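You operate a simulated robot arm through the tools that you are given. There is no shell and no other tool. Be economical: measure what you need, move in short steps, check, and stop when the job is done.

You are at the controls of a simulated two-armed robot. One attempt, no reset.

Task
Run press two on the mould in its tray for 20 seconds; start it with both green buttons.
Fine: tray in, air valve open first; pull the tray out when the platen is up again.
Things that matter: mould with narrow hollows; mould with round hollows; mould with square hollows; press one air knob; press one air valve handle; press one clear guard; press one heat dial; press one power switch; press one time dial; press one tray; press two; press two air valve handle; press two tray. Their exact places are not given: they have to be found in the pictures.

Only the result counts: the job must be done as asked and must still hold three seconds after the hand-in. Knocking over, shifting, dropping, spilling or breaking anything else fails it.

Robot
Two 7-joint arms with two-finger parallel grippers on one trunk, on a base that drives. Base frame: it is fixed to the floor where the robot stands at the start and does not move with it; the origin is under the middle of the robot, x ahead of it, y to its left, z up. Readings come in cm, rad, newtons and seconds.
The left shoulder is at the start at [6, 14.4, 92.6], the right one opposite. With the tool pointing down near the work surface each hand reaches from about 32 to 74 cm from the robot's upright axis, wherever it stands, measured 20 degrees to its own side. Places, roughly: mould with square hollows [200, 25, 75]; press one air knob [-10, 80, 120]; press one air valve handle [-10, 80, 110]; press one clear guard [20, 70, 130]; press one heat dial [40, 60, 130]; press one power switch [40, 60, 110]; press one time dial [40, 60, 120]; press one tray [20, 90, 90]; press two [100, 60, 100]; press two air valve handle [70, 50, 110]; press two tray [90, 20, 90]. Payload 1.57 kg a hand.
Tool frame (each hand has its own): the origin (TCP) lies between the finger pads and is the grasp point; the fingertips stand 3 cm ahead of it; z points along the fingers, y is the line along which they close. Largest opening 11 cm; finger width 2.4, thickness 1.2; the body of the gripper, 4.8 by 11.2 cm, starts 7.8 cm behind the TCP.
Orientation is told as [roll, pitch, yaw] about the base's x, y, z axes, in that order, counted from this pose: with the fingers straight down and closing along the base's y, the tool's x points along the base's -x, its y along +y and its z along -z.

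Tools
- The arms move only by the tool servo_tool. It takes "left_plan", "right_plan" or both (then of equal length, played together; a hand with none holds still); each is a list of rows, each a list of 7 numbers: the shift along the tool's x, y, z in cm, then the turn, a rotation vector about the tool's x, y, z in rad, then the opening in per cent of the stroke, from 0 (shut) to 100 (fully open). In form: [[x, y, z, ax, ay, az, hand], ...]. A call has 1 to 8 rows; each row is the pose to reach, as a shift and turn from the pose commanded when the call began, along the tool's axes at that moment. Each row takes 0.2 s and may step no farther than 5 cm and 0.15 rad from the row before; otherwise, or with a gripper value out of range, the whole call is refused. A pose out of reach is approached as far as the arm can. The call stops where the force on the tool passes 50 N (or 10 N more than at its start, if that is more) or the arm is blocked; 0.2 s more then pass. Each finger travels about 4.5 cm/s and halts on what it meets, pressing with about 31 N; the grip force reading is that of the motor and also rises with nothing between the fingers. The clock runs only during rows and for 0.2 s after the last one: add rows that repeat a pose to give the fingers time. The reply holds the time, the measured pose of the TCP, the force on the tool along the base axes, the opening and the grip force, in the units named above and with some noise, with the torque about the TCP (base axes, N m) and any sound that the robot's microphone picked up.
- Cameras (640 x 400 px; columns grow to the right, rows downward): "scene" is now at [2.85, 6.72, 155.7]; the picture's right is [0.83, -0.56, 0.00], its down [-0.34, -0.51, -0.79] and it looks along [0.44, 0.66, -0.61] (base axes); focal length 273 px, centre (320, 200). "left" rides on the left gripper at [7, -1.6, -14.1] in its tool frame; the picture's right is [0.23, 0.97, 0.00], its down [-0.86, 0.20, -0.48] and it looks along [-0.47, 0.11, 0.88] (tool axes); focal length 222 px, centre (320, 200). "right" rides on the right gripper at [7, 1.6, -14.1] in its tool frame; the picture's right is [-0.23, 0.97, 0.00], its down [-0.86, -0.20, -0.48] and it looks along [-0.47, -0.11, 0.88] (tool axes); focal length 222 px, centre (320, 200).
- grab_frame(camera): a new picture of that camera. The clock stands still meanwhile.
- slide_trunk(by): slides the trunk up (or, below 0, down) by that many cm; the arms and the scene camera ride with it, the base frame stays. It gives what a move gives, with no picture.
- roll_base(legs): drives the robot by 1 to 6 legs, each [ahead, left, turn to the left] in cm, cm and rad, along the robot's own axes; the way and the turn of a leg run together, so that a leg with both is an arc; at most 150 cm and 3.142 rad a leg. The arms and the cameras ride along, it lands a little off, and it stops where it bumps. It gives what a move gives.
- turn_head(pan, tilt): turns the head with the scene camera to pan (to the left, within 1.501 rad either way) and tilt (down, from -0.506 to 1.204), counted from straight ahead of the robot. It gives what a move gives.
- point_at(camera, pixels): for up to 12 pixels [column, row] of the newest picture of that camera ("zoom" is the newest enlarged one), the place [x, y, z] in the base frame of the surface seen there, good to about 0.2 cm, but the place of the scene camera against the robot may be out by one fixed shift of up to 1.8 cm in any direction. The clock stands still meanwhile.
- zoom(camera, box): a new picture of the part [left, top, right, bottom] of that camera's present view, enlarged. The clock stands still meanwhile.
- finish_job(): hands the job in; it is judged then, once.

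Keep the steps short. Do not move on a guess: measure, check each grasp and each placing, and mend mistakes. In all there are 80 turns and 78 pictures (those below and enlarged ones count). Leave the grippers open and the arms clear of the work at the hand-in unless told otherwise, and finish with a single line.

The tools are called after "Emit:" by a JSON object that holds its "fn" and its "kwargs". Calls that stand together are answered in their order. servo_tool: Moves the arms, as the interface text tells. Its arguments: {"type":"object","properties":{"left_plan":{"type":"array","items":{"type":"array","items":{"type":"number"}}},"right_plan":{"type":"array","items":{"type":"array","items":{"type":"number"}}}},"required":[]} The other tools are called the same way: slide_trunk (by) slides the trunk up or down; roll_base (legs) drives the base; turn_head (pan, tilt) turns the head that bears the scene camera; grab_frame (camera) takes a picture; point_at (camera, pixels) gives the place of the surface under pixels of a picture; zoom (camera, box) takes an enlarged picture of a part of a camera's view; finish_job () hands the job in.

At the start:

```text
clock: 0.0
left_eef_pos: [46.4, 39.06, 100.05]
left_tool_rot: [0.0, -0.001, 0.0]
left_force: [0.1, -0.2, -0.2]
left_wrist_torque: [0.0, 0.0, 0.03]
left_finger_gap: 11.01
left_finger_force: 0.1
right_eef_pos: [46.18, 0.93, 99.93]
right_tool_rot: [0.001, 0.0, 0.001]
right_force: [0.3, 1.0, -0.4]
right_wrist_torque: [0.03, -0.01, -0.02]
right_finger_gap: 11.02
right_finger_force: 0.0
trunk travel left (down, up): [-52.5, 6.5]
robot x, y, heading: [0.26, -0.09, 0.003]
head pan, tilt: [0.983, 0.661]
```

scene: 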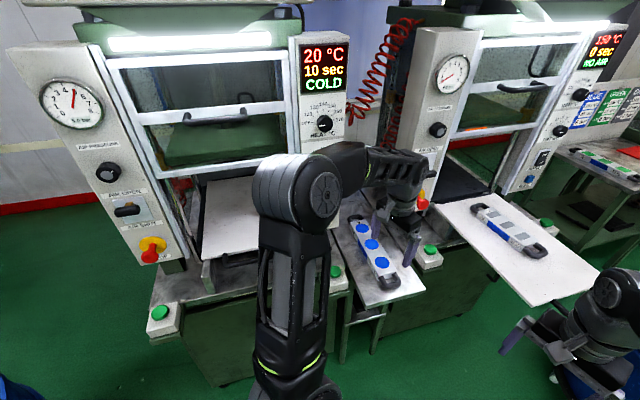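
right: 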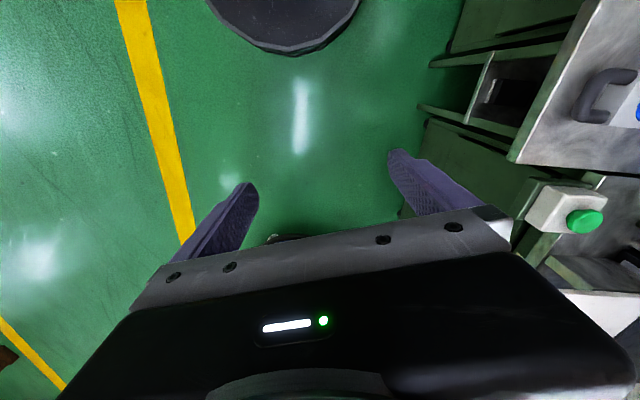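
left: 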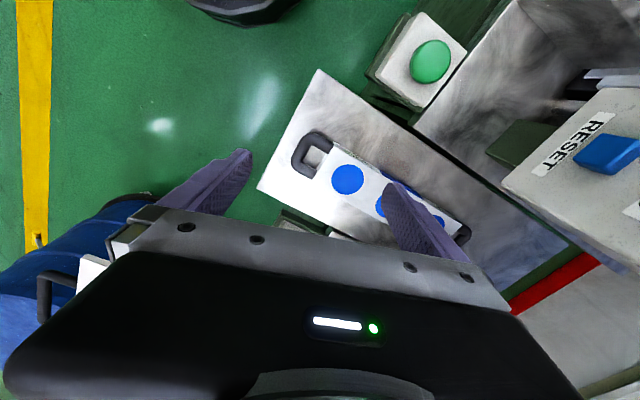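

I see press two on the right (150 °C, 0 sec, NO AIR) with its tray out. I'll turn the head towards it and look closer.

Emit:
{"fn": "turn_head", "kwargs": {"pan": 0.6, "tilt": 0.5}}

Emit:
{"fn": "grab_frame", "kwargs": {"camera": "scene"}}

Emit:
{"fn": "zoom", "kwargs": {"camera": "scene", "box": [200, 0, 520, 200]}}

```text
clock: 0.8
left_eef_pos: [46.51, 39.06, 99.9]
left_tool_rot: [0.0, 0.002, 0.0]
left_force: [0.4, -0.4, -0.3]
left_wrist_torque: [0.0, -0.02, 0.01]
left_finger_gap: 11.01
left_finger_force: 0.0
right_eef_pos: [46.15, 1.05, 99.89]
right_tool_rot: [0.0, -0.001, 0.001]
right_force: [-0.1, 1.0, 0.2]
right_wrist_torque: [0.0, 0.03, 0.03]
right_finger_gap: 11.01
right_finger_force: 0.0
trunk travel left (down, up): [-52.5, 6.5]
robot x, y, heading: [-0.17, 0.21, 0.005]
head pan, tilt: [0.6, 0.499]
```

```text
74 pictures are left
```

scene: 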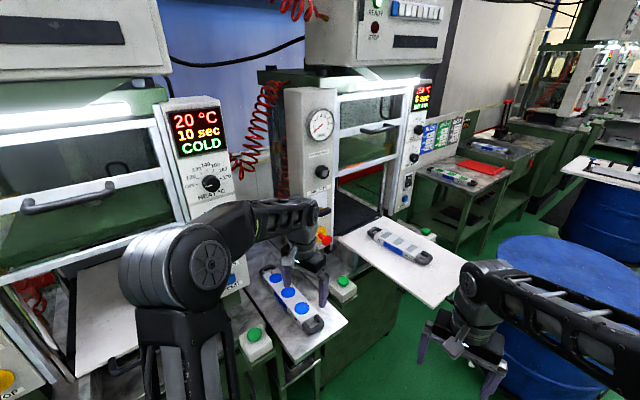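

```text
2.00 times, centred on (360, 100) of scene
```

zoom: 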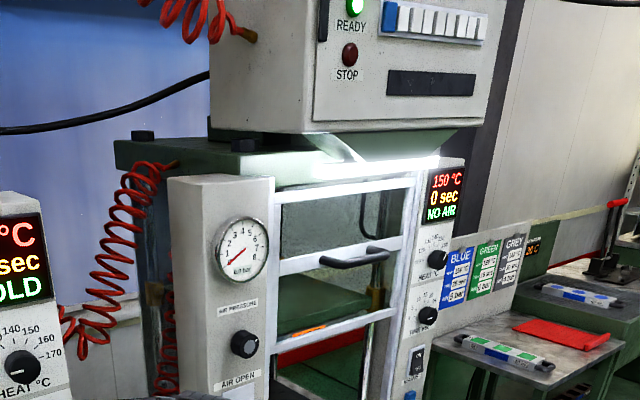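

Measuring the press, tray, buttons and panel points.

Emit:
{"fn": "point_at", "kwargs": {"camera": "scene", "pixels": [[343, 281], [425, 231], [428, 306], [338, 236], [464, 276], [380, 234], [422, 258], [322, 171], [322, 205], [418, 130], [380, 130], [253, 332]]}}

Emit:
{"fn": "zoom", "kwargs": {"camera": "scene", "box": [385, 70, 485, 210]}}

Emit:
{"fn": "zoom", "kwargs": {"camera": "scene", "box": [270, 160, 470, 310]}}

```text
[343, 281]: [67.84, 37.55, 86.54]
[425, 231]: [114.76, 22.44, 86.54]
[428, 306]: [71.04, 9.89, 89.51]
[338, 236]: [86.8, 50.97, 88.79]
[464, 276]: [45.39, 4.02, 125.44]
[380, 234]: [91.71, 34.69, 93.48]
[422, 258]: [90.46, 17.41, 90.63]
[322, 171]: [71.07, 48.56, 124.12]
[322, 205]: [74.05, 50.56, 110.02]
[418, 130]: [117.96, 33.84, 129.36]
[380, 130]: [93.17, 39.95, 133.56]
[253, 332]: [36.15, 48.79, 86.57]
```

```text
2.86 times, centred on (435, 140) of scene
```

zoom: 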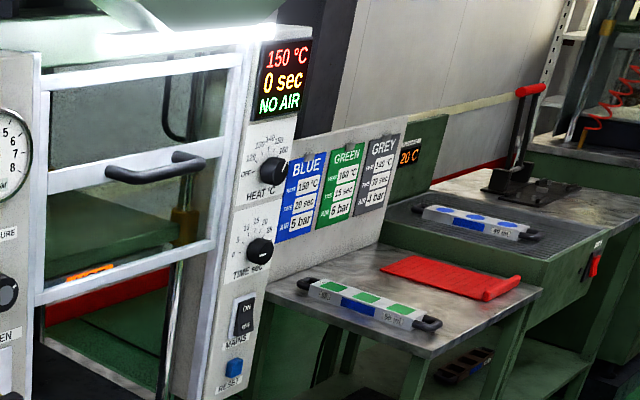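

```text
2.67 times, centred on (370, 235) of scene
```

zoom: 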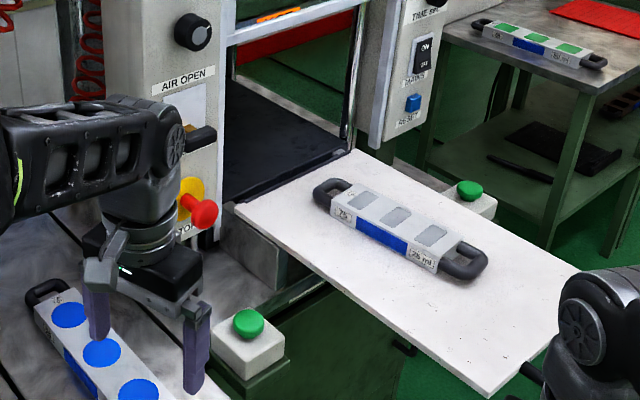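

Read the card and the dials in more detail, plus the surroundings on the right side.

Emit:
{"fn": "zoom", "kwargs": {"camera": "scene", "box": [430, 110, 470, 150]}}

Emit:
{"fn": "zoom", "kwargs": {"camera": "scene", "box": [395, 110, 435, 170]}}

Emit:
{"fn": "point_at", "kwargs": {"camera": "scene", "pixels": [[433, 307], [466, 262], [340, 238], [384, 218], [560, 245], [500, 270], [520, 380], [635, 260], [600, 170]]}}

Emit:
{"fn": "turn_head", "kwargs": {"pan": -0.2, "tilt": 0.7}}

Emit:
{"fn": "grab_frame", "kwargs": {"camera": "scene"}}

```text
10.00 times, centred on (450, 130) of scene
```

zoom: 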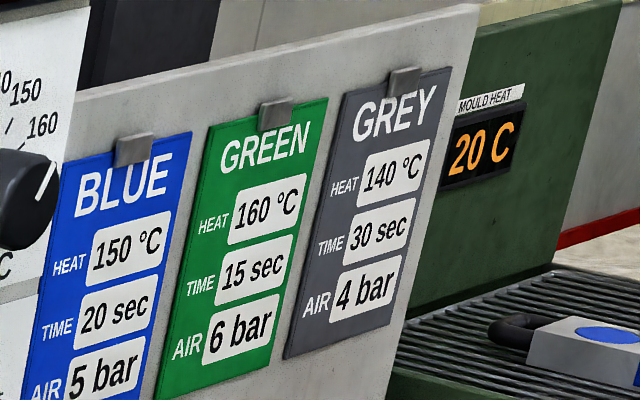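

```text
6.67 times, centred on (415, 140) of scene
```

zoom: 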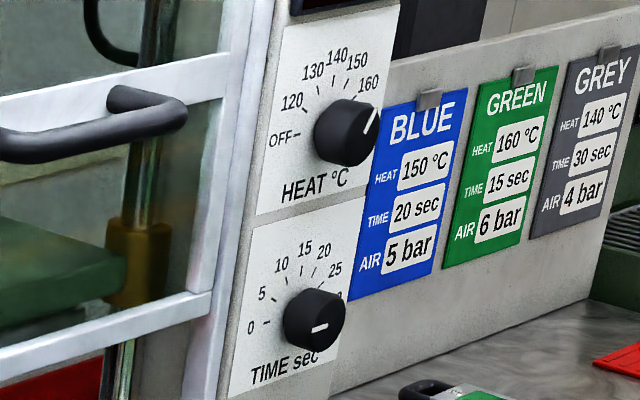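

```text
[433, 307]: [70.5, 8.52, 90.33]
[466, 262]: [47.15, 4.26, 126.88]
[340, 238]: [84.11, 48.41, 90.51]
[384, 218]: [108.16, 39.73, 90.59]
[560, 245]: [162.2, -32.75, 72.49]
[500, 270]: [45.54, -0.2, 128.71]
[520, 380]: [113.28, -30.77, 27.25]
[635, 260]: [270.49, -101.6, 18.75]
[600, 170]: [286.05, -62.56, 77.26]
```

```text
clock: 2.0
left_eef_pos: [46.49, 39.11, 99.99]
left_tool_rot: [0.002, 0.0, -0.001]
left_force: [-0.4, 0.5, -0.6]
left_wrist_torque: [-0.01, 0.0, 0.01]
left_finger_gap: 10.99
left_finger_force: 0.0
right_eef_pos: [46.08, 1.12, 99.94]
right_tool_rot: [-0.001, -0.001, 0.0]
right_force: [0.3, 0.1, -0.5]
right_wrist_torque: [-0.05, 0.01, 0.01]
right_finger_gap: 11.0
right_finger_force: 0.1
trunk travel left (down, up): [-52.5, 6.5]
robot x, y, heading: [-0.02, -0.16, -0.002]
head pan, tilt: [-0.201, 0.7]
```

```text
68 pictures are left
```

scene: 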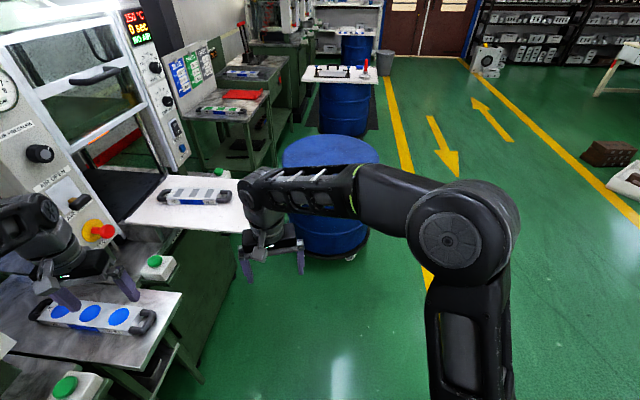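

Measure the barrel's extents and tray corners.

Emit:
{"fn": "point_at", "kwargs": {"camera": "scene", "pixels": [[284, 158], [330, 139], [378, 160], [330, 200], [340, 250], [299, 240], [243, 230], [130, 222], [222, 172], [245, 178], [154, 262], [192, 380]]}}

```text
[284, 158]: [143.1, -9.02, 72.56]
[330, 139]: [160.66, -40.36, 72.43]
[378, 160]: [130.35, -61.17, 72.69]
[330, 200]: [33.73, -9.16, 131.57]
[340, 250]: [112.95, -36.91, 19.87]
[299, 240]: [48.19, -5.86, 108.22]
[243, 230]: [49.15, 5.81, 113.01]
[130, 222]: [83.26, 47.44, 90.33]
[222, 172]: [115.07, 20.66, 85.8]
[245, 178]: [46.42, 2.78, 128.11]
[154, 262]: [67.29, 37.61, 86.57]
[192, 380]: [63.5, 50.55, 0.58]
```

The barrel is centred near (134,-35), r≈27. I'll move the robot back from the benches, along, and turn to face press two (heading ≈1.26).

Emit:
{"fn": "slide_trunk", "kwargs": {"by": 5}}

Emit:
{"fn": "roll_base", "kwargs": {"legs": [[0, -62, 0], [66, 0, 0], [0, 0, 1.26]]}}

Emit:
{"fn": "turn_head", "kwargs": {"pan": 0.0, "tilt": 0.5}}

Emit:
{"fn": "grab_frame", "kwargs": {"camera": "scene"}}

```text
clock: 2.9
left_eef_pos: [46.4, 38.99, 105.07]
left_tool_rot: [0.002, 0.0, 0.0]
left_force: [-0.8, -0.6, 0.2]
left_wrist_torque: [0.04, 0.0, -0.04]
left_finger_gap: 11.01
left_finger_force: 0.0
right_eef_pos: [46.05, 1.1, 104.99]
right_tool_rot: [-0.001, -0.001, 0.0]
right_force: [0.1, 1.3, -0.2]
right_wrist_torque: [0.0, -0.01, 0.0]
right_finger_gap: 11.01
right_finger_force: 0.1
trunk travel left (down, up): [-57.5, 1.5]
robot x, y, heading: [-0.05, -0.09, 0.006]
head pan, tilt: [-0.201, 0.7]
```

```text
clock: 12.7
left_eef_pos: [40.85, -5.77, 104.97]
left_tool_rot: [0.001, -0.001, 1.269]
left_force: [-0.3, 0.1, 0.9]
left_wrist_torque: [-0.02, 0.02, 0.03]
left_finger_gap: 11.02
left_finger_force: 0.1
right_eef_pos: [77.09, -17.41, 105.12]
right_tool_rot: [0.0, 0.0, 1.269]
right_force: [-0.7, 0.6, 0.9]
right_wrist_torque: [-0.03, 0.02, 0.01]
right_finger_gap: 11.0
right_finger_force: 0.1
trunk travel left (down, up): [-57.5, 1.5]
robot x, y, heading: [64.13, -61.65, 1.264]
head pan, tilt: [-0.201, 0.7]
```

```text
clock: 13.4
left_eef_pos: [40.96, -5.74, 104.97]
left_tool_rot: [0.0, 0.0, 1.27]
left_force: [-0.1, 0.3, -0.5]
left_wrist_torque: [0.01, 0.0, 0.01]
left_finger_gap: 10.98
left_finger_force: 0.1
right_eef_pos: [77.19, -17.44, 104.91]
right_tool_rot: [0.0, 0.0, 1.27]
right_force: [-0.4, 0.4, 0.2]
right_wrist_torque: [-0.01, 0.01, -0.02]
right_finger_gap: 10.99
right_finger_force: 0.0
trunk travel left (down, up): [-57.5, 1.5]
robot x, y, heading: [64.57, -61.59, 1.264]
head pan, tilt: [0.0, 0.499]
```

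```text
67 pictures are left
```

scene: 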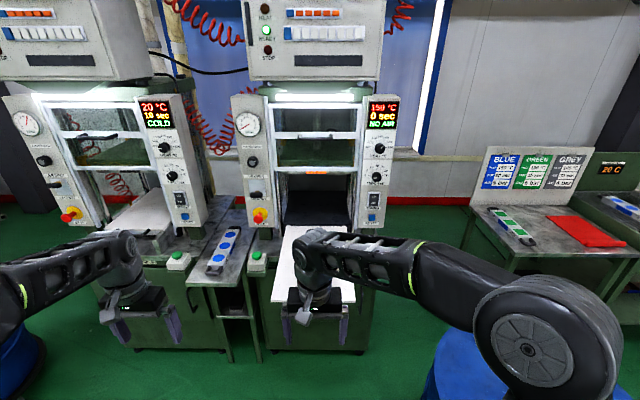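

Facing the press now. Zooming onto the press two front.

Emit:
{"fn": "zoom", "kwargs": {"camera": "scene", "box": [225, 85, 305, 235]}}

Emit:
{"fn": "zoom", "kwargs": {"camera": "scene", "box": [340, 90, 420, 240]}}

Emit:
{"fn": "point_at", "kwargs": {"camera": "scene", "pixels": [[255, 194], [253, 161], [240, 195], [262, 232], [379, 148], [377, 176], [366, 180], [390, 180], [257, 257], [274, 300], [354, 300], [313, 232]]}}

```text
2.67 times, centred on (265, 160) of scene
```

zoom: 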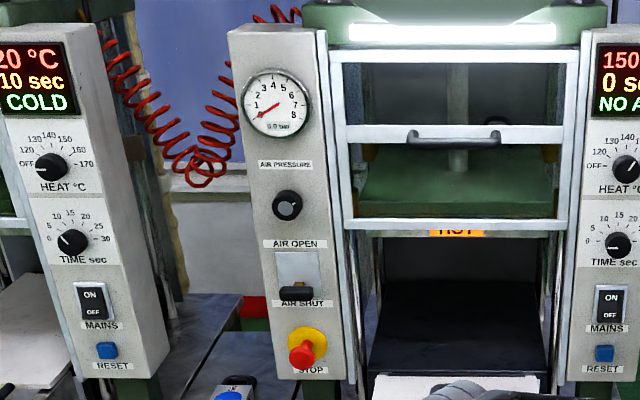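

```text
2.67 times, centred on (380, 165) of scene
```

zoom: 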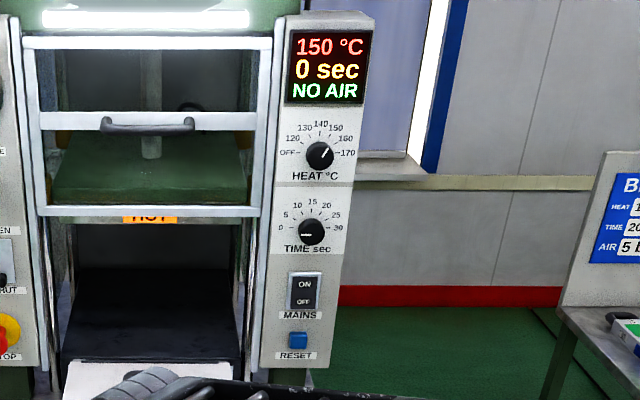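

```text
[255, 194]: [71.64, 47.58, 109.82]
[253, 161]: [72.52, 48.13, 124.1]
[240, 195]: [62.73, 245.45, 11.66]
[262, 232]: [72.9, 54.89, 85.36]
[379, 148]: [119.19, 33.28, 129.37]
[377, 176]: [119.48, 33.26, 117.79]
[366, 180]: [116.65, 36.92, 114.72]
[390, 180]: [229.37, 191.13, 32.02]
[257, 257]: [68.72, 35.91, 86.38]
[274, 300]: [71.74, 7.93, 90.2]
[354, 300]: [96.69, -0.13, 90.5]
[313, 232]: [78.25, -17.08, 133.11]
```

Lever is at AIR SHUT (down), time dial points to 0. Now view the tray's front edge/handle.

Emit:
{"fn": "grab_frame", "kwargs": {"camera": "right"}}

Emit:
{"fn": "zoom", "kwargs": {"camera": "scene", "box": [240, 220, 400, 370]}}

```text
64 pictures are left
```

right: 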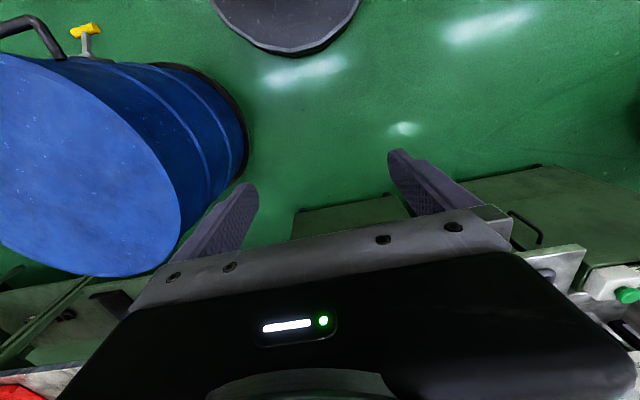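

```text
2.67 times, centred on (320, 295) of scene
```

zoom: 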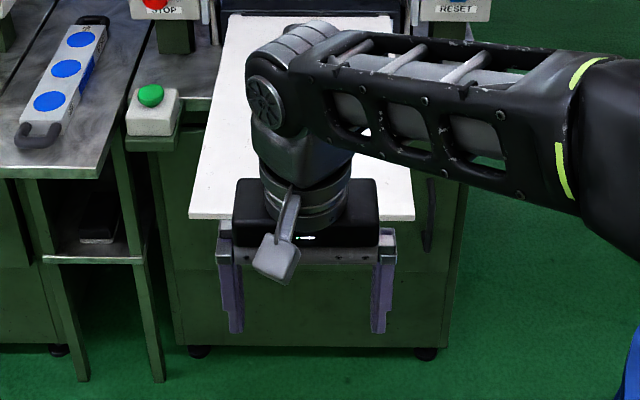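

Move the right hand 20 cm to the right to free the view, then look and calibrate the scene camera against visible fingertips.

Emit:
{"fn": "servo_tool", "kwargs": {"right_plan": [[0, -5, 0, 0, 0, 0, 100], [0, -10, 0, 0, 0, 0, 50], [0, -15, 0, 0, 0, 0, 0], [0, -20, 0, 0, 0, 0, 0], [0, -24, 0, 0, 0, 0, 0], [0, -24, 0, 0, 0, 0, 0], [0, -24, 0, 0, 0, 0, 0]]}}

Emit:
{"fn": "turn_head", "kwargs": {"pan": 0, "tilt": 0.65}}

Emit:
{"fn": "grab_frame", "kwargs": {"camera": "scene"}}

Emit:
{"fn": "zoom", "kwargs": {"camera": "scene", "box": [230, 150, 390, 290]}}

```text
clock: 15.0
left_eef_pos: [40.88, -5.8, 104.94]
left_tool_rot: [0.0, 0.0, 1.269]
left_force: [-0.6, 0.9, -0.3]
left_wrist_torque: [0.0, 0.01, -0.01]
left_finger_gap: 11.0
left_finger_force: 0.1
right_eef_pos: [100.53, -24.24, 105.08]
right_tool_rot: [-0.001, 0.0, 1.266]
right_force: [0.4, -0.4, 0.1]
right_wrist_torque: [-0.01, -0.03, -0.01]
right_finger_gap: 0.01
right_finger_force: 6.7
trunk travel left (down, up): [-57.5, 1.5]
robot x, y, heading: [64.04, -61.79, 1.27]
head pan, tilt: [0.0, 0.499]
```

```text
clock: 15.7
left_eef_pos: [40.83, -5.83, 104.97]
left_tool_rot: [0.001, 0.0, 1.268]
left_force: [-0.2, 0.5, 0.2]
left_wrist_torque: [0.02, 0.0, -0.02]
left_finger_gap: 10.99
left_finger_force: 0.1
right_eef_pos: [100.36, -24.25, 105.18]
right_tool_rot: [0.0, 0.0, 1.27]
right_force: [-0.1, -0.2, -0.4]
right_wrist_torque: [0.0, 0.03, 0.01]
right_finger_gap: 0.03
right_finger_force: 21.9
trunk travel left (down, up): [-57.5, 1.5]
robot x, y, heading: [64.21, -61.67, 1.269]
head pan, tilt: [0.0, 0.649]
```

```text
62 pictures are left
```

scene: 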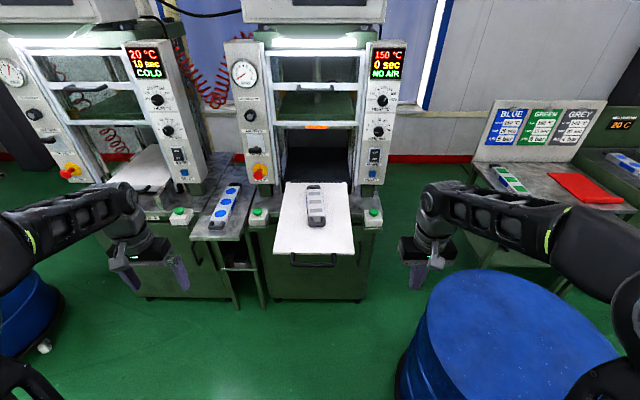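

```text
2.86 times, centred on (310, 220) of scene
```

zoom: 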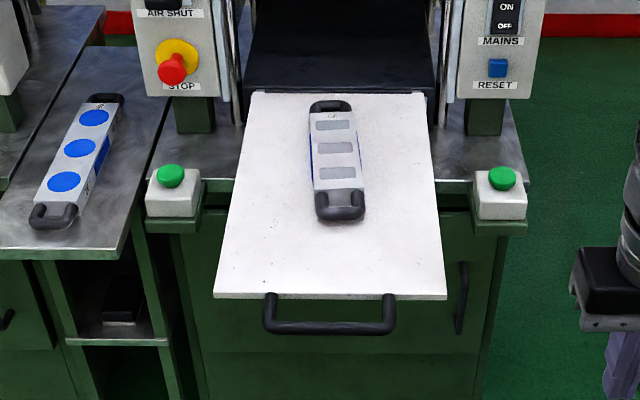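

The tray has a front U handle. Measuring handle, tray and the right fingertip (for calibration).

Emit:
{"fn": "point_at", "kwargs": {"camera": "zoom", "pixels": [[270, 328], [330, 329], [390, 328], [268, 302], [330, 296], [217, 295], [445, 298], [253, 95], [172, 172], [503, 175], [326, 200], [620, 375]]}}

Emit:
{"fn": "zoom", "kwargs": {"camera": "scene", "box": [380, 230, 470, 300]}}

```text
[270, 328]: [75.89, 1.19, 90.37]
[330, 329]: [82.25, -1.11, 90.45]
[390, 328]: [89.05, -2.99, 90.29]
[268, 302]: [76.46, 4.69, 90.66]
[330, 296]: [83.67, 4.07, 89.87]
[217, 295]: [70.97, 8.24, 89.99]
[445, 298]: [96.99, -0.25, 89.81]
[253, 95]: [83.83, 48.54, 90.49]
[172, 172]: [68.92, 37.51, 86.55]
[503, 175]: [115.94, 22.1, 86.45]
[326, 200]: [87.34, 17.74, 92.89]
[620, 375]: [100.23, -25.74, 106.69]
```

```text
5.71 times, centred on (425, 265) of scene
```

zoom: 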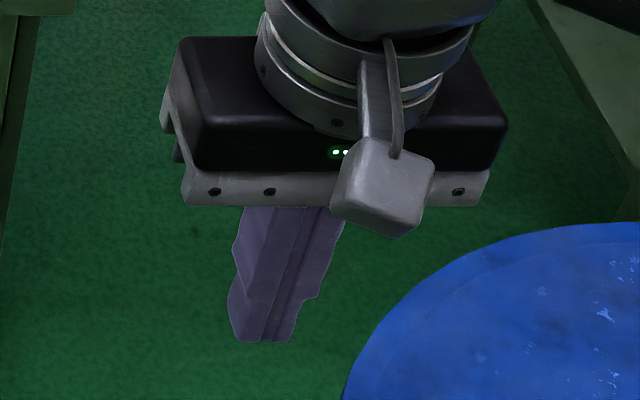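

Emit:
{"fn": "point_at", "kwargs": {"camera": "zoom", "pixels": [[265, 335], [265, 320], [265, 300], [265, 280], [245, 325], [290, 325]]}}

```text
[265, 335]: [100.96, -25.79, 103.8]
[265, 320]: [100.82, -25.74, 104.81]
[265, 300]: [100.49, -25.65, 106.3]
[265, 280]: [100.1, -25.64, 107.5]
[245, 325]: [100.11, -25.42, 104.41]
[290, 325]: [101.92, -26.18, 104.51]
```

Calibration: scene readings are off by about (+0.9,−0.5,+1.2). I'll move the closed right hand to just in front of the handle and tilt the fingers forward 0.6 rad, then check with the wrist camera. Plan: hook the closed fingers inside the U handle.

Emit:
{"fn": "servo_tool", "kwargs": {"right_plan": [[-1, 4, 0, 0, -0.1, 0, 0], [-2, 8, 0, 0, -0.2, 0, 0], [-4, 12, 0, 0, -0.3, 0, 0], [-6, 16, 0, 0, -0.4, 0, 0], [-8, 20, 0, 0, -0.5, 0, 0], [-9, 24, 0, 0, -0.6, 0, 0], [-9, 25, 0, 0, -0.6, 0, 0]]}}

Emit:
{"fn": "grab_frame", "kwargs": {"camera": "right"}}

Emit:
{"fn": "grab_frame", "kwargs": {"camera": "scene"}}

```text
clock: 17.3
left_eef_pos: [40.98, -5.83, 105.07]
left_tool_rot: [0.0, 0.0, 1.267]
left_force: [0.1, -1.0, -0.1]
left_wrist_torque: [0.02, 0.0, -0.02]
left_finger_gap: 10.99
left_finger_force: 0.0
right_eef_pos: [78.72, -8.29, 105.1]
right_tool_rot: [0.0, -0.602, 1.266]
right_force: [-0.3, 0.1, 0.7]
right_wrist_torque: [-0.03, 0.02, 0.01]
right_finger_gap: 0.0
right_finger_force: 21.2
trunk travel left (down, up): [-57.5, 1.5]
robot x, y, heading: [64.89, -61.94, 1.273]
head pan, tilt: [0.0, 0.649]
```

```text
59 pictures are left
```

right: 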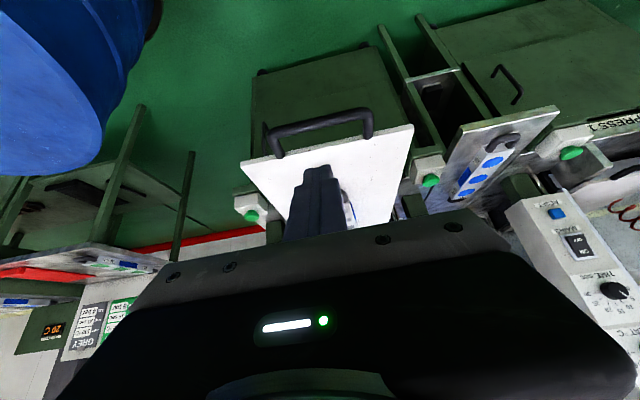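

```text
58 pictures are left
```

scene: 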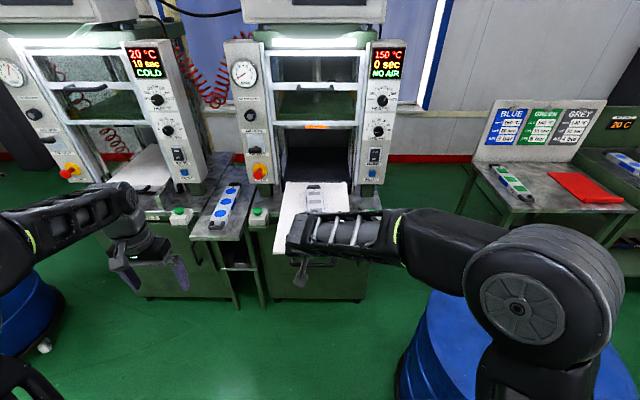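

Handle visible in the wrist image at row ~125. Measuring it there (wrist camera is accurate), plus tray, buttons and lever in it.

Emit:
{"fn": "point_at", "kwargs": {"camera": "right", "pixels": [[270, 132], [318, 122], [366, 115], [278, 150], [368, 134], [320, 147], [245, 165], [409, 130], [250, 216], [430, 180], [614, 291], [318, 175]]}}

```text
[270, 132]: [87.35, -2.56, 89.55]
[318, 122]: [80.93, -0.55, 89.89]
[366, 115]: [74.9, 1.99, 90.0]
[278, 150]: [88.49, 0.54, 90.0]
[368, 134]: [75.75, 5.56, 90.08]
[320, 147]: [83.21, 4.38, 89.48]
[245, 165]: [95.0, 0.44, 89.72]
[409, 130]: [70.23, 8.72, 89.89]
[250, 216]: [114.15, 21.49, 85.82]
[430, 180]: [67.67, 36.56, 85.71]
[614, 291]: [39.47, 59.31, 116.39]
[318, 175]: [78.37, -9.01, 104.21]
```

Move above the U's gap, then descend to about 3 cm above and check.

Emit:
{"fn": "servo_tool", "kwargs": {"right_plan": [[-4.3, 0.2, 2.9, 0, 0, 0, 0], [-8.6, 0.2, 5.9, 0, 0, 0, 0], [-5.8, 0.2, 10.0, 0, 0, 0, 0], [-3.0, 0.2, 14.1, 0, 0, 0, 0], [-2.2, 0.2, 15.2, 0, 0, 0, 0], [-2.2, 0.2, 15.2, 0, 0, 0, 0]]}}

Emit:
{"fn": "zoom", "kwargs": {"camera": "right", "box": [220, 80, 420, 240]}}

```text
refused: row 1 steps farther than a row can; nothing moved
```

```text
2.50 times, centred on (320, 160) of right
```

zoom: 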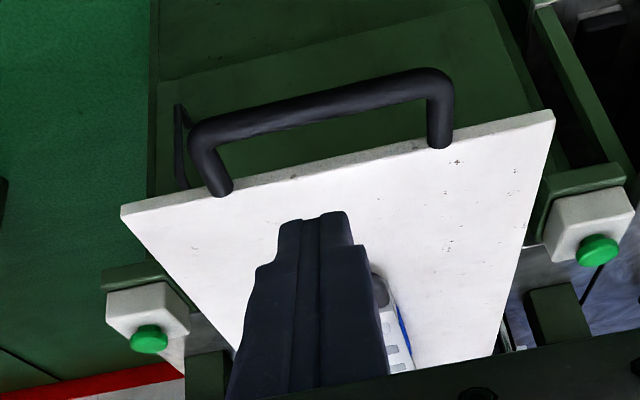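

Steps were slightly over 5 cm; using smaller ones.

Emit:
{"fn": "servo_tool", "kwargs": {"right_plan": [[-2.9, 0.2, 1.9, 0, 0, 0, 0], [-5.8, 0.2, 3.9, 0, 0, 0, 0], [-8.6, 0.2, 5.9, 0, 0, 0, 0], [-6.2, 0.2, 9.4, 0, 0, 0, 0], [-4.2, 0.2, 12.3, 0, 0, 0, 0], [-2.2, 0.2, 15.2, 0, 0, 0, 0], [-2.2, 0.2, 15.2, 0, 0, 0, 0]]}}

Emit:
{"fn": "zoom", "kwargs": {"camera": "right", "box": [220, 80, 420, 240]}}

```text
clock: 18.9
left_eef_pos: [40.88, -5.75, 105.02]
left_tool_rot: [0.0, 0.001, 1.269]
left_force: [0.2, 0.1, -0.6]
left_wrist_torque: [0.0, 0.02, -0.01]
left_finger_gap: 11.0
left_finger_force: 0.1
right_eef_pos: [81.65, 1.54, 93.54]
right_tool_rot: [0.0, -0.6, 1.268]
right_force: [0.2, -0.3, -0.3]
right_wrist_torque: [0.03, 0.01, 0.02]
right_finger_gap: 0.0
right_finger_force: 21.0
trunk travel left (down, up): [-57.5, 1.5]
robot x, y, heading: [64.54, -61.91, 1.269]
head pan, tilt: [0.0, 0.649]
```

```text
2.50 times, centred on (320, 160) of right
```

zoom: 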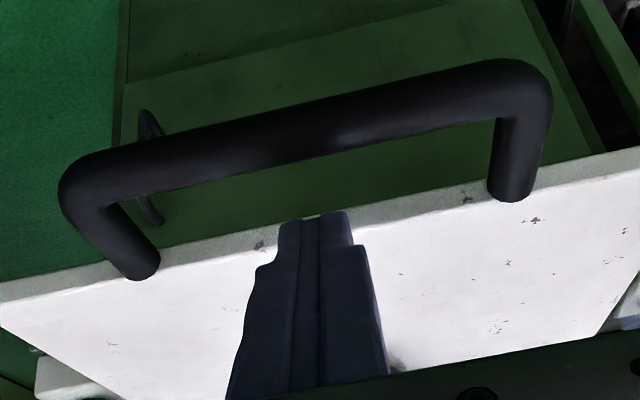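

Finger tip lies inside the U's gap. Descend 3.7 cm.

Emit:
{"fn": "servo_tool", "kwargs": {"right_plan": [[1.2, 0, 1.4, 0, 0, 0, 0], [2.3, 0, 2.9, 0, 0, 0, 0], [2.3, 0, 2.9, 0, 0, 0, 0]]}}

Emit:
{"fn": "zoom", "kwargs": {"camera": "right", "box": [220, 80, 420, 240]}}

```text
clock: 19.7
left_eef_pos: [40.85, -5.86, 105.01]
left_tool_rot: [-0.001, -0.001, 1.269]
left_force: [0.6, -0.3, -0.1]
left_wrist_torque: [-0.02, -0.02, 0.01]
left_finger_gap: 11.0
left_finger_force: 0.0
right_eef_pos: [81.75, 1.59, 90.48]
right_tool_rot: [0.006, -0.611, 1.266]
right_force: [7.0, 21.2, 28.3]
right_wrist_torque: [-0.08, 0.24, 0.16]
right_finger_gap: 0.0
right_finger_force: 21.5
trunk travel left (down, up): [-57.5, 1.5]
robot x, y, heading: [64.26, -61.33, 1.267]
head pan, tilt: [0.0, 0.649]
```

```text
2.50 times, centred on (320, 160) of right
```

zoom: 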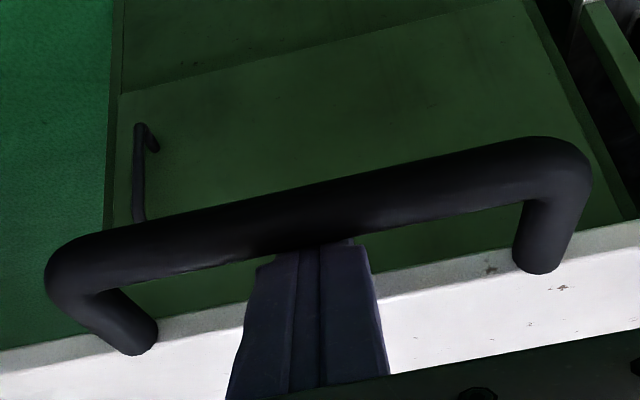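

The fingers ride on the bar; lift 1 cm, shift 1 cm forward, and go down again.

Emit:
{"fn": "servo_tool", "kwargs": {"right_plan": [[-0.6, 0, -0.8, 0, 0, 0, 0], [-1.4, 0, -0.3, 0, 0, 0, 0], [-0.85, 0, 0.55, 0, 0, 0, 0], [-0.85, 0, 0.55, 0, 0, 0, 0]]}}

Emit:
{"fn": "zoom", "kwargs": {"camera": "right", "box": [220, 80, 420, 240]}}

```text
clock: 20.7
left_eef_pos: [41.07, -5.85, 104.95]
left_tool_rot: [0.001, -0.002, 1.267]
left_force: [0.0, -0.1, 0.1]
left_wrist_torque: [-0.02, 0.0, -0.03]
left_finger_gap: 11.01
left_finger_force: 0.1
right_eef_pos: [81.96, 2.2, 89.89]
right_tool_rot: [-0.001, -0.597, 1.27]
right_force: [0.8, 1.9, 0.7]
right_wrist_torque: [-0.01, 0.01, -0.05]
right_finger_gap: 0.0
right_finger_force: 21.2
trunk travel left (down, up): [-57.5, 1.5]
robot x, y, heading: [64.69, -62.01, 1.271]
head pan, tilt: [0.0, 0.649]
```

```text
2.50 times, centred on (320, 160) of right
```

zoom: 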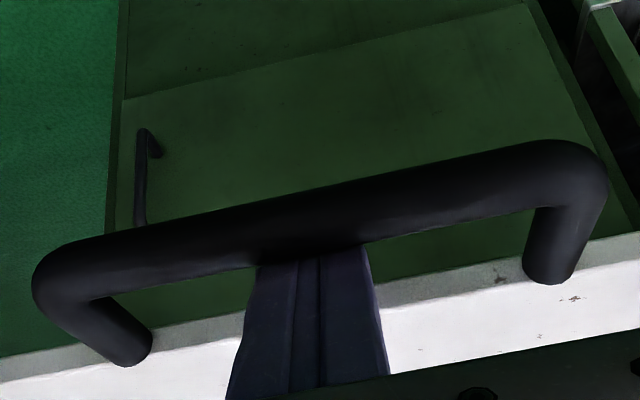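

Fingers are in the U, no contact force. Drive forward 30 cm to push the tray.

Emit:
{"fn": "roll_base", "kwargs": {"legs": [[30, 0, 0]]}}

Emit:
{"fn": "grab_frame", "kwargs": {"camera": "scene"}}

Emit:
{"fn": "grab_frame", "kwargs": {"camera": "right"}}

```text
clock: 22.8
left_eef_pos: [50.19, 23.89, 104.94]
left_tool_rot: [0.0, 0.0, 1.268]
left_force: [0.0, -0.3, 0.1]
left_wrist_torque: [0.02, -0.02, -0.01]
left_finger_gap: 11.0
left_finger_force: 0.1
right_eef_pos: [91.19, 32.1, 89.98]
right_tool_rot: [0.001, -0.602, 1.27]
right_force: [-0.4, 0.0, -1.4]
right_wrist_torque: [-0.01, 0.01, 0.02]
right_finger_gap: 0.0
right_finger_force: 21.0
trunk travel left (down, up): [-57.5, 1.5]
robot x, y, heading: [73.94, -32.11, 1.268]
head pan, tilt: [0.0, 0.649]
```

```text
53 pictures are left
```

scene: 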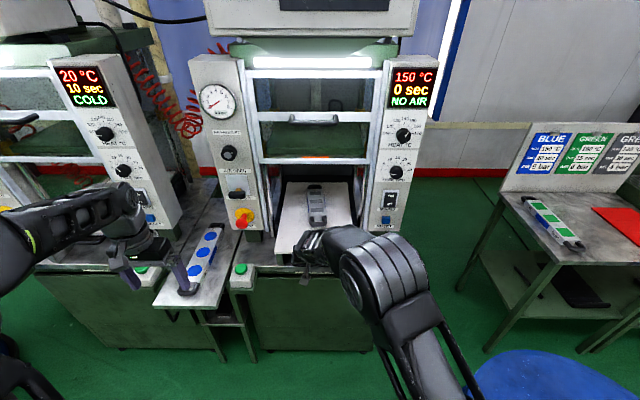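

```text
52 pictures are left
```

right: 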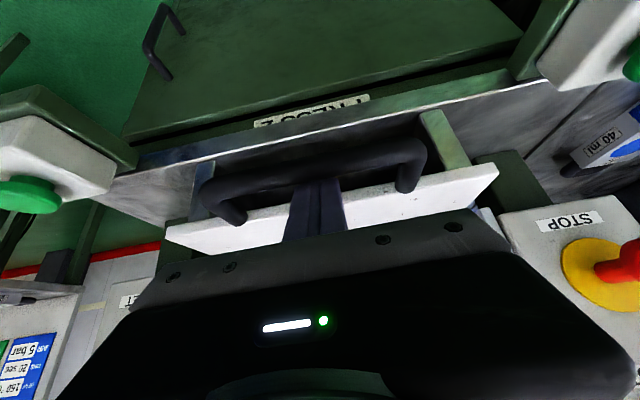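

Tray slid in about 29 cm, mould riding fine. Check table height, then push on.

Emit:
{"fn": "point_at", "kwargs": {"camera": "right", "pixels": [[260, 160], [150, 200], [320, 165], [340, 205], [550, 110]]}}

Emit:
{"fn": "roll_base", "kwargs": {"legs": [[8, 0, 0]]}}

Emit:
{"fn": "grab_frame", "kwargs": {"camera": "scene"}}

```text
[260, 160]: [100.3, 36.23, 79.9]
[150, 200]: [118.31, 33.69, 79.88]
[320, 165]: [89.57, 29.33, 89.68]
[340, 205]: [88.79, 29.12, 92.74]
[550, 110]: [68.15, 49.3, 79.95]
```

```text
clock: 23.9
left_eef_pos: [52.47, 31.55, 104.99]
left_tool_rot: [-0.001, 0.0, 1.269]
left_force: [0.0, -0.3, -0.6]
left_wrist_torque: [0.01, 0.03, -0.05]
left_finger_gap: 11.01
left_finger_force: 0.0
right_eef_pos: [93.51, 39.6, 90.13]
right_tool_rot: [0.001, -0.604, 1.27]
right_force: [0.4, 1.6, 2.2]
right_wrist_torque: [-0.26, 0.04, -0.03]
right_finger_gap: 0.01
right_finger_force: 20.9
trunk travel left (down, up): [-57.5, 1.5]
robot x, y, heading: [75.89, -24.29, 1.27]
head pan, tilt: [0.0, 0.649]
```

```text
51 pictures are left
```

scene: 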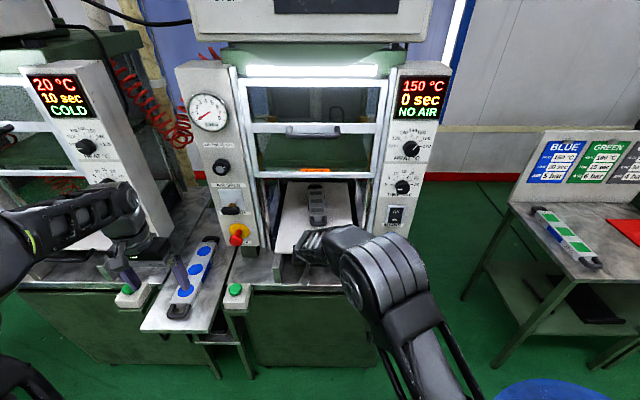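

Nearly in. Continue 4 cm more.

Emit:
{"fn": "roll_base", "kwargs": {"legs": [[4, 0, 0]]}}

Emit:
{"fn": "grab_frame", "kwargs": {"camera": "right"}}

Emit:
{"fn": "zoom", "kwargs": {"camera": "scene", "box": [170, 50, 470, 300]}}

```text
clock: 24.8
left_eef_pos: [53.21, 33.93, 104.93]
left_tool_rot: [0.0, 0.0, 1.268]
left_force: [0.0, 0.6, -0.2]
left_wrist_torque: [0.0, -0.04, -0.03]
left_finger_gap: 11.01
left_finger_force: 0.1
right_eef_pos: [93.71, 41.14, 89.28]
right_tool_rot: [-0.012, -0.576, 1.274]
right_force: [1.0, 0.0, -0.5]
right_wrist_torque: [-0.01, 0.0, -0.02]
right_finger_gap: 0.02
right_finger_force: 21.5
trunk travel left (down, up): [-57.5, 1.5]
robot x, y, heading: [76.6, -22.04, 1.261]
head pan, tilt: [0.0, 0.649]
stopped in leg 1: the force on the tool passed its limit at 126 N (the readings are from after the stop); the commanded pose is now the measured one
```

```text
50 pictures are left
```

right: 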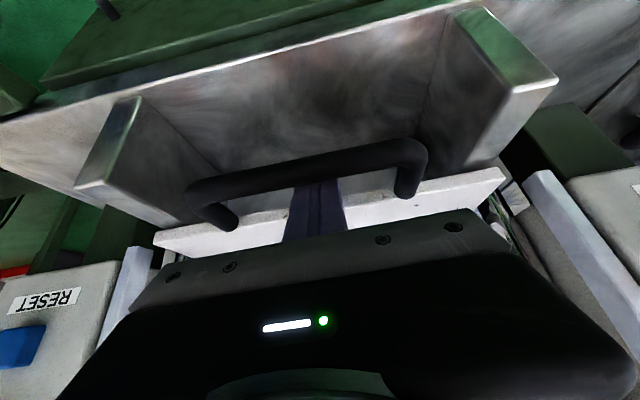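

```text
1.60 times, centred on (320, 175) of scene
```

zoom: 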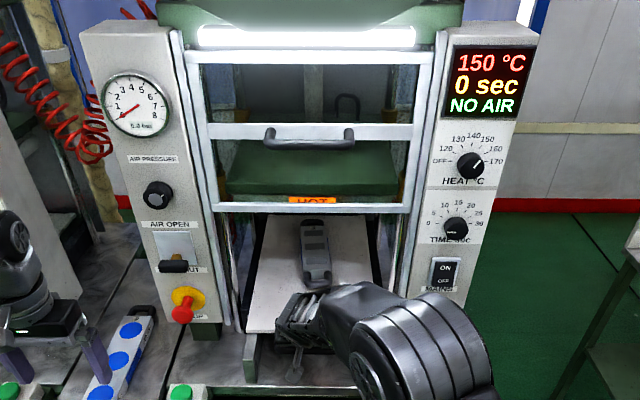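

Tray hit its end stop. Lift the fingers out (up 5), then back 14 cm.

Emit:
{"fn": "servo_tool", "kwargs": {"right_plan": [[-1.4, 0, -2.1, 0, 0, 0, 0], [-2.8, 0, -4.3, 0, 0, 0, 0], [0.6, 0, -6.5, 0, 0, 0, 0], [4, 0, -8.7, 0, 0, 0, 0], [7.4, 0, -10.9, 0, 0, 0, 0], [9.2, 0, -12, 0, 0, 0, 0]]}}

Emit:
{"fn": "grab_frame", "kwargs": {"camera": "scene"}}

Emit:
{"fn": "grab_frame", "kwargs": {"camera": "right"}}

```text
clock: 25.2
left_eef_pos: [53.21, 33.77, 105.0]
left_tool_rot: [0.002, -0.003, 1.269]
left_force: [0.6, 0.0, 0.4]
left_wrist_torque: [0.01, 0.0, -0.05]
left_finger_gap: 11.02
left_finger_force: 0.0
right_eef_pos: [93.54, 40.07, 90.97]
right_tool_rot: [-0.021, -0.549, 1.277]
right_force: [0.3, -0.2, -0.6]
right_wrist_torque: [-0.01, 0.0, 0.01]
right_finger_gap: 0.01
right_finger_force: 20.8
trunk travel left (down, up): [-57.5, 1.5]
robot x, y, heading: [76.34, -21.71, 1.273]
head pan, tilt: [0.0, 0.649]
stopped in row 2 (right hand): the force on the tool passed its limit at 88 N (the readings are from after the stop); the commanded pose is now the measured one
```

```text
48 pictures are left
```

scene: 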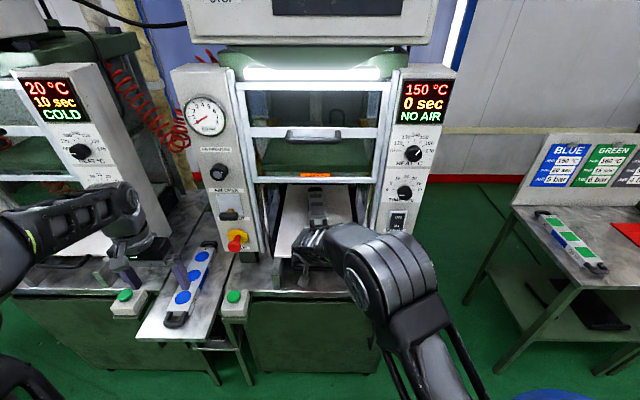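

```text
47 pictures are left
```

right: 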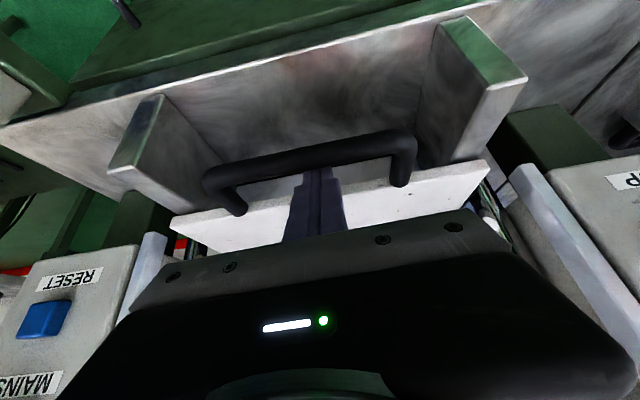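

The slanted tip probably caught under the tray's edge on the straight lift. Ease back 0.5 cm and withdraw along the finger axis instead.

Emit:
{"fn": "servo_tool", "kwargs": {"right_plan": [[0.4, 0, 0.2, 0, 0, 0, 0], [0.4, 0, -1, 0, 0, 0, 0], [0.4, 0, -3, 0, 0, 0, 0], [0.4, 0, -6, 0, 0, 0, 0]]}}

Emit:
{"fn": "grab_frame", "kwargs": {"camera": "right"}}

```text
clock: 26.2
left_eef_pos: [53.24, 34.07, 105.08]
left_tool_rot: [0.0, -0.001, 1.269]
left_force: [0.3, 0.2, -0.1]
left_wrist_torque: [0.02, 0.0, -0.01]
left_finger_gap: 11.02
left_finger_force: 0.0
right_eef_pos: [92.45, 36.86, 95.74]
right_tool_rot: [-0.022, -0.547, 1.277]
right_force: [0.1, 0.9, 0.9]
right_wrist_torque: [0.01, 0.03, 0.01]
right_finger_gap: 0.0
right_finger_force: 21.1
trunk travel left (down, up): [-57.5, 1.5]
robot x, y, heading: [77.0, -22.03, 1.27]
head pan, tilt: [0.0, 0.649]
```

```text
46 pictures are left
```

right: 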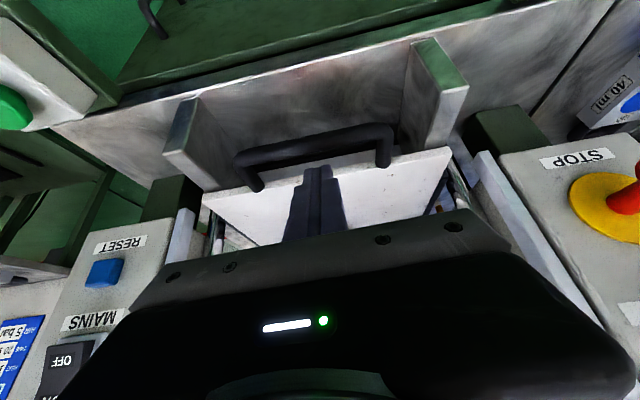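

Out cleanly. Measure the tray edge and handle; then retreat the hand back and up.

Emit:
{"fn": "point_at", "kwargs": {"camera": "right", "pixels": [[207, 197], [449, 152], [270, 200], [400, 165], [250, 160], [385, 130], [430, 180]]}}

Emit:
{"fn": "servo_tool", "kwargs": {"right_plan": [[0, 0, -4, 0, 0, 0, 0], [1, 0, -8, 0, 0, 0, 0], [3, -2, -12, 0, 0, 0, 0], [5, -5, -14, 0, 0, 0, 0], [5, -9, -14, 0, 0, 0, 0]]}}

Emit:
{"fn": "grab_frame", "kwargs": {"camera": "scene"}}

Emit:
{"fn": "zoom", "kwargs": {"camera": "scene", "box": [170, 60, 470, 300]}}

```text
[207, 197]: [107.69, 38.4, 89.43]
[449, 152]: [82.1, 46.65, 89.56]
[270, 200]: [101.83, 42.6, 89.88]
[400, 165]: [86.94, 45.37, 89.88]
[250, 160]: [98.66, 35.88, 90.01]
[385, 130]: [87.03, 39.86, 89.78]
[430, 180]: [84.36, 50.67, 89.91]
```

```text
clock: 27.4
left_eef_pos: [53.28, 33.94, 105.02]
left_tool_rot: [0.002, 0.0, 1.266]
left_force: [1.0, -0.3, -0.1]
left_wrist_torque: [-0.01, 0.03, -0.02]
left_finger_gap: 11.02
left_finger_force: 0.1
right_eef_pos: [97.55, 23.49, 105.23]
right_tool_rot: [-0.021, -0.548, 1.277]
right_force: [-0.4, 0.3, -1.1]
right_wrist_torque: [0.01, 0.02, 0.01]
right_finger_gap: 0.02
right_finger_force: 21.3
trunk travel left (down, up): [-57.5, 1.5]
robot x, y, heading: [76.79, -21.85, 1.273]
head pan, tilt: [0.0, 0.649]
```

```text
45 pictures are left
```

scene: 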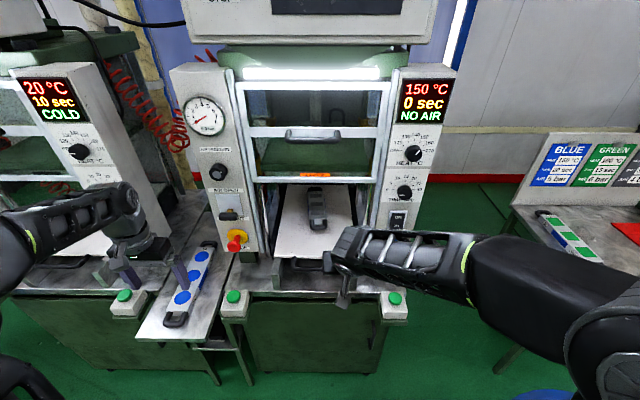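

```text
1.67 times, centred on (320, 180) of scene
```

zoom: 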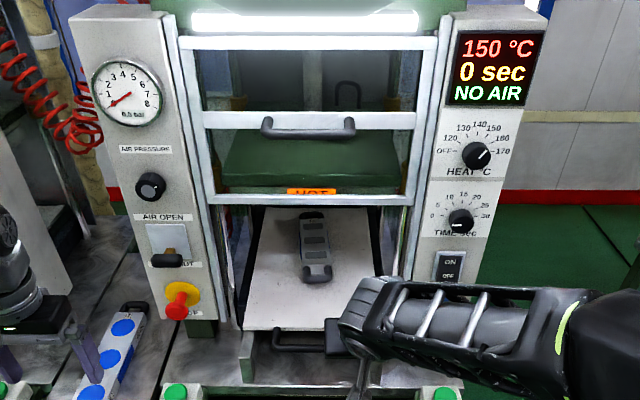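

Tray edge now parallel and moved 40 cm in. Next the time dial: swing the right hand to point forward in front of the dial, opening the fingers.

Emit:
{"fn": "servo_tool", "kwargs": {"right_plan": [[-1.2, -2.5, -1.2, 0, -0.14, 0, 20], [-2.3, -5, -2.4, 0, -0.28, 0, 40], [-3.5, -7.5, -3.6, 0, -0.42, 0, 50], [-4.6, -10, -4.8, 0, -0.56, 0, 55], [-5.8, -12.5, -6, 0, -0.7, 0, 55], [-6.9, -15, -7.2, 0, -0.84, 0, 55], [-8.1, -17, -8.4, 0, -0.98, 0, 55], [-8.1, -17, -8.4, 0, -1.02, 0, 55]]}}

Emit:
{"fn": "grab_frame", "kwargs": {"camera": "right"}}

```text
clock: 29.2
left_eef_pos: [52.98, 34.03, 104.9]
left_tool_rot: [0.0, 0.0, 1.27]
left_force: [-1.1, 0.3, 0.0]
left_wrist_torque: [-0.04, -0.09, 0.02]
left_finger_gap: 11.01
left_finger_force: 0.1
right_eef_pos: [114.77, 23.62, 119.08]
right_tool_rot: [-1.61, -1.421, 2.874]
right_force: [0.5, -0.9, 1.4]
right_wrist_torque: [-0.18, 0.08, 0.09]
right_finger_gap: 6.03
right_finger_force: 0.0
right hand out of reach, approached as far as the arm can: row 5, 6, 7, 8
trunk travel left (down, up): [-57.5, 1.5]
robot x, y, heading: [76.95, -22.12, 1.272]
head pan, tilt: [0.0, 0.649]
```

```text
43 pictures are left
```

right: 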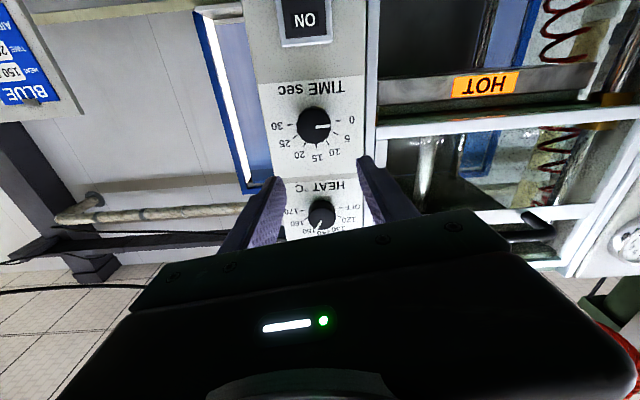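

The forward-pointing pose is too close to the body; but the dial view is good (dial at 315,125 pointing to 0). Measure panel points.

Emit:
{"fn": "point_at", "kwargs": {"camera": "right", "pixels": [[314, 124], [325, 125], [270, 90], [345, 95], [275, 165], [355, 165], [285, 30], [320, 212], [335, 185], [275, 125], [352, 120]]}}

Emit:
{"fn": "zoom", "kwargs": {"camera": "right", "box": [250, 70, 370, 180]}}

```text
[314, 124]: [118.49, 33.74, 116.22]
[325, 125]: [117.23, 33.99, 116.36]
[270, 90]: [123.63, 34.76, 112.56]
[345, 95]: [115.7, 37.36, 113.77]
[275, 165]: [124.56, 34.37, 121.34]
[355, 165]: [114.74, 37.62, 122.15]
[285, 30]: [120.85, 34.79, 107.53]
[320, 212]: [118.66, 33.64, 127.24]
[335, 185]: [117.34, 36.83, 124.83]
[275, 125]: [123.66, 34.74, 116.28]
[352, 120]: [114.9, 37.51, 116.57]
```

```text
3.64 times, centred on (310, 125) of right
```

zoom: 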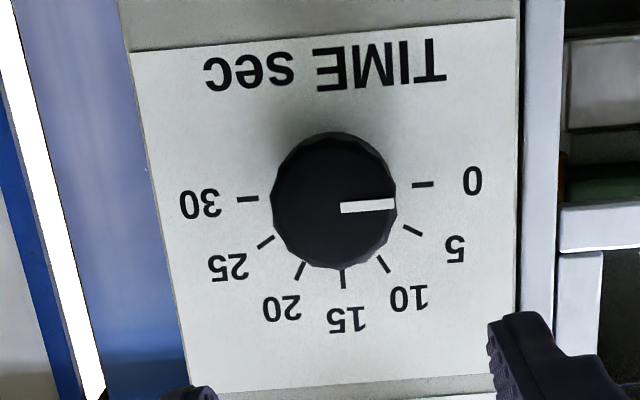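

Dial face at (118.5,33.7,116.2), sticking out 2.5 cm; 20 is 120° clockwise from 0. Back up 14 cm so the arm has room.

Emit:
{"fn": "roll_base", "kwargs": {"legs": [[-14, 0, 0]]}}

Emit:
{"fn": "servo_tool", "kwargs": {"right_plan": [[0, 0, 0, 0, 0, -0.01, 55], [0, 0, 0, 0, 0, -0.02, 55]]}}

```text
clock: 30.6
left_eef_pos: [48.97, 20.57, 105.0]
left_tool_rot: [0.0, -0.002, 1.272]
left_force: [0.4, 0.8, 0.3]
left_wrist_torque: [0.04, 0.0, -0.01]
left_finger_gap: 11.02
left_finger_force: 0.0
right_eef_pos: [111.44, 10.13, 118.23]
right_tool_rot: [-1.418, -1.552, 2.69]
right_force: [-0.7, -0.9, -0.7]
right_wrist_torque: [-0.01, -0.03, 0.02]
right_finger_gap: 6.05
right_finger_force: 0.1
trunk travel left (down, up): [-57.5, 1.5]
robot x, y, heading: [72.77, -35.35, 1.274]
head pan, tilt: [0.0, 0.649]
```

```text
clock: 31.2
left_eef_pos: [48.97, 20.68, 104.93]
left_tool_rot: [-0.001, 0.001, 1.272]
left_force: [0.1, 0.1, 1.2]
left_wrist_torque: [-0.01, -0.02, -0.01]
left_finger_gap: 10.99
left_finger_force: 0.0
right_eef_pos: [111.56, 10.27, 118.18]
right_tool_rot: [-1.455, -1.53, 2.723]
right_force: [0.0, -1.2, -0.9]
right_wrist_torque: [0.04, 0.0, 0.02]
right_finger_gap: 6.05
right_finger_force: 0.1
trunk travel left (down, up): [-57.5, 1.5]
robot x, y, heading: [72.31, -35.2, 1.273]
head pan, tilt: [0.0, 0.649]
```

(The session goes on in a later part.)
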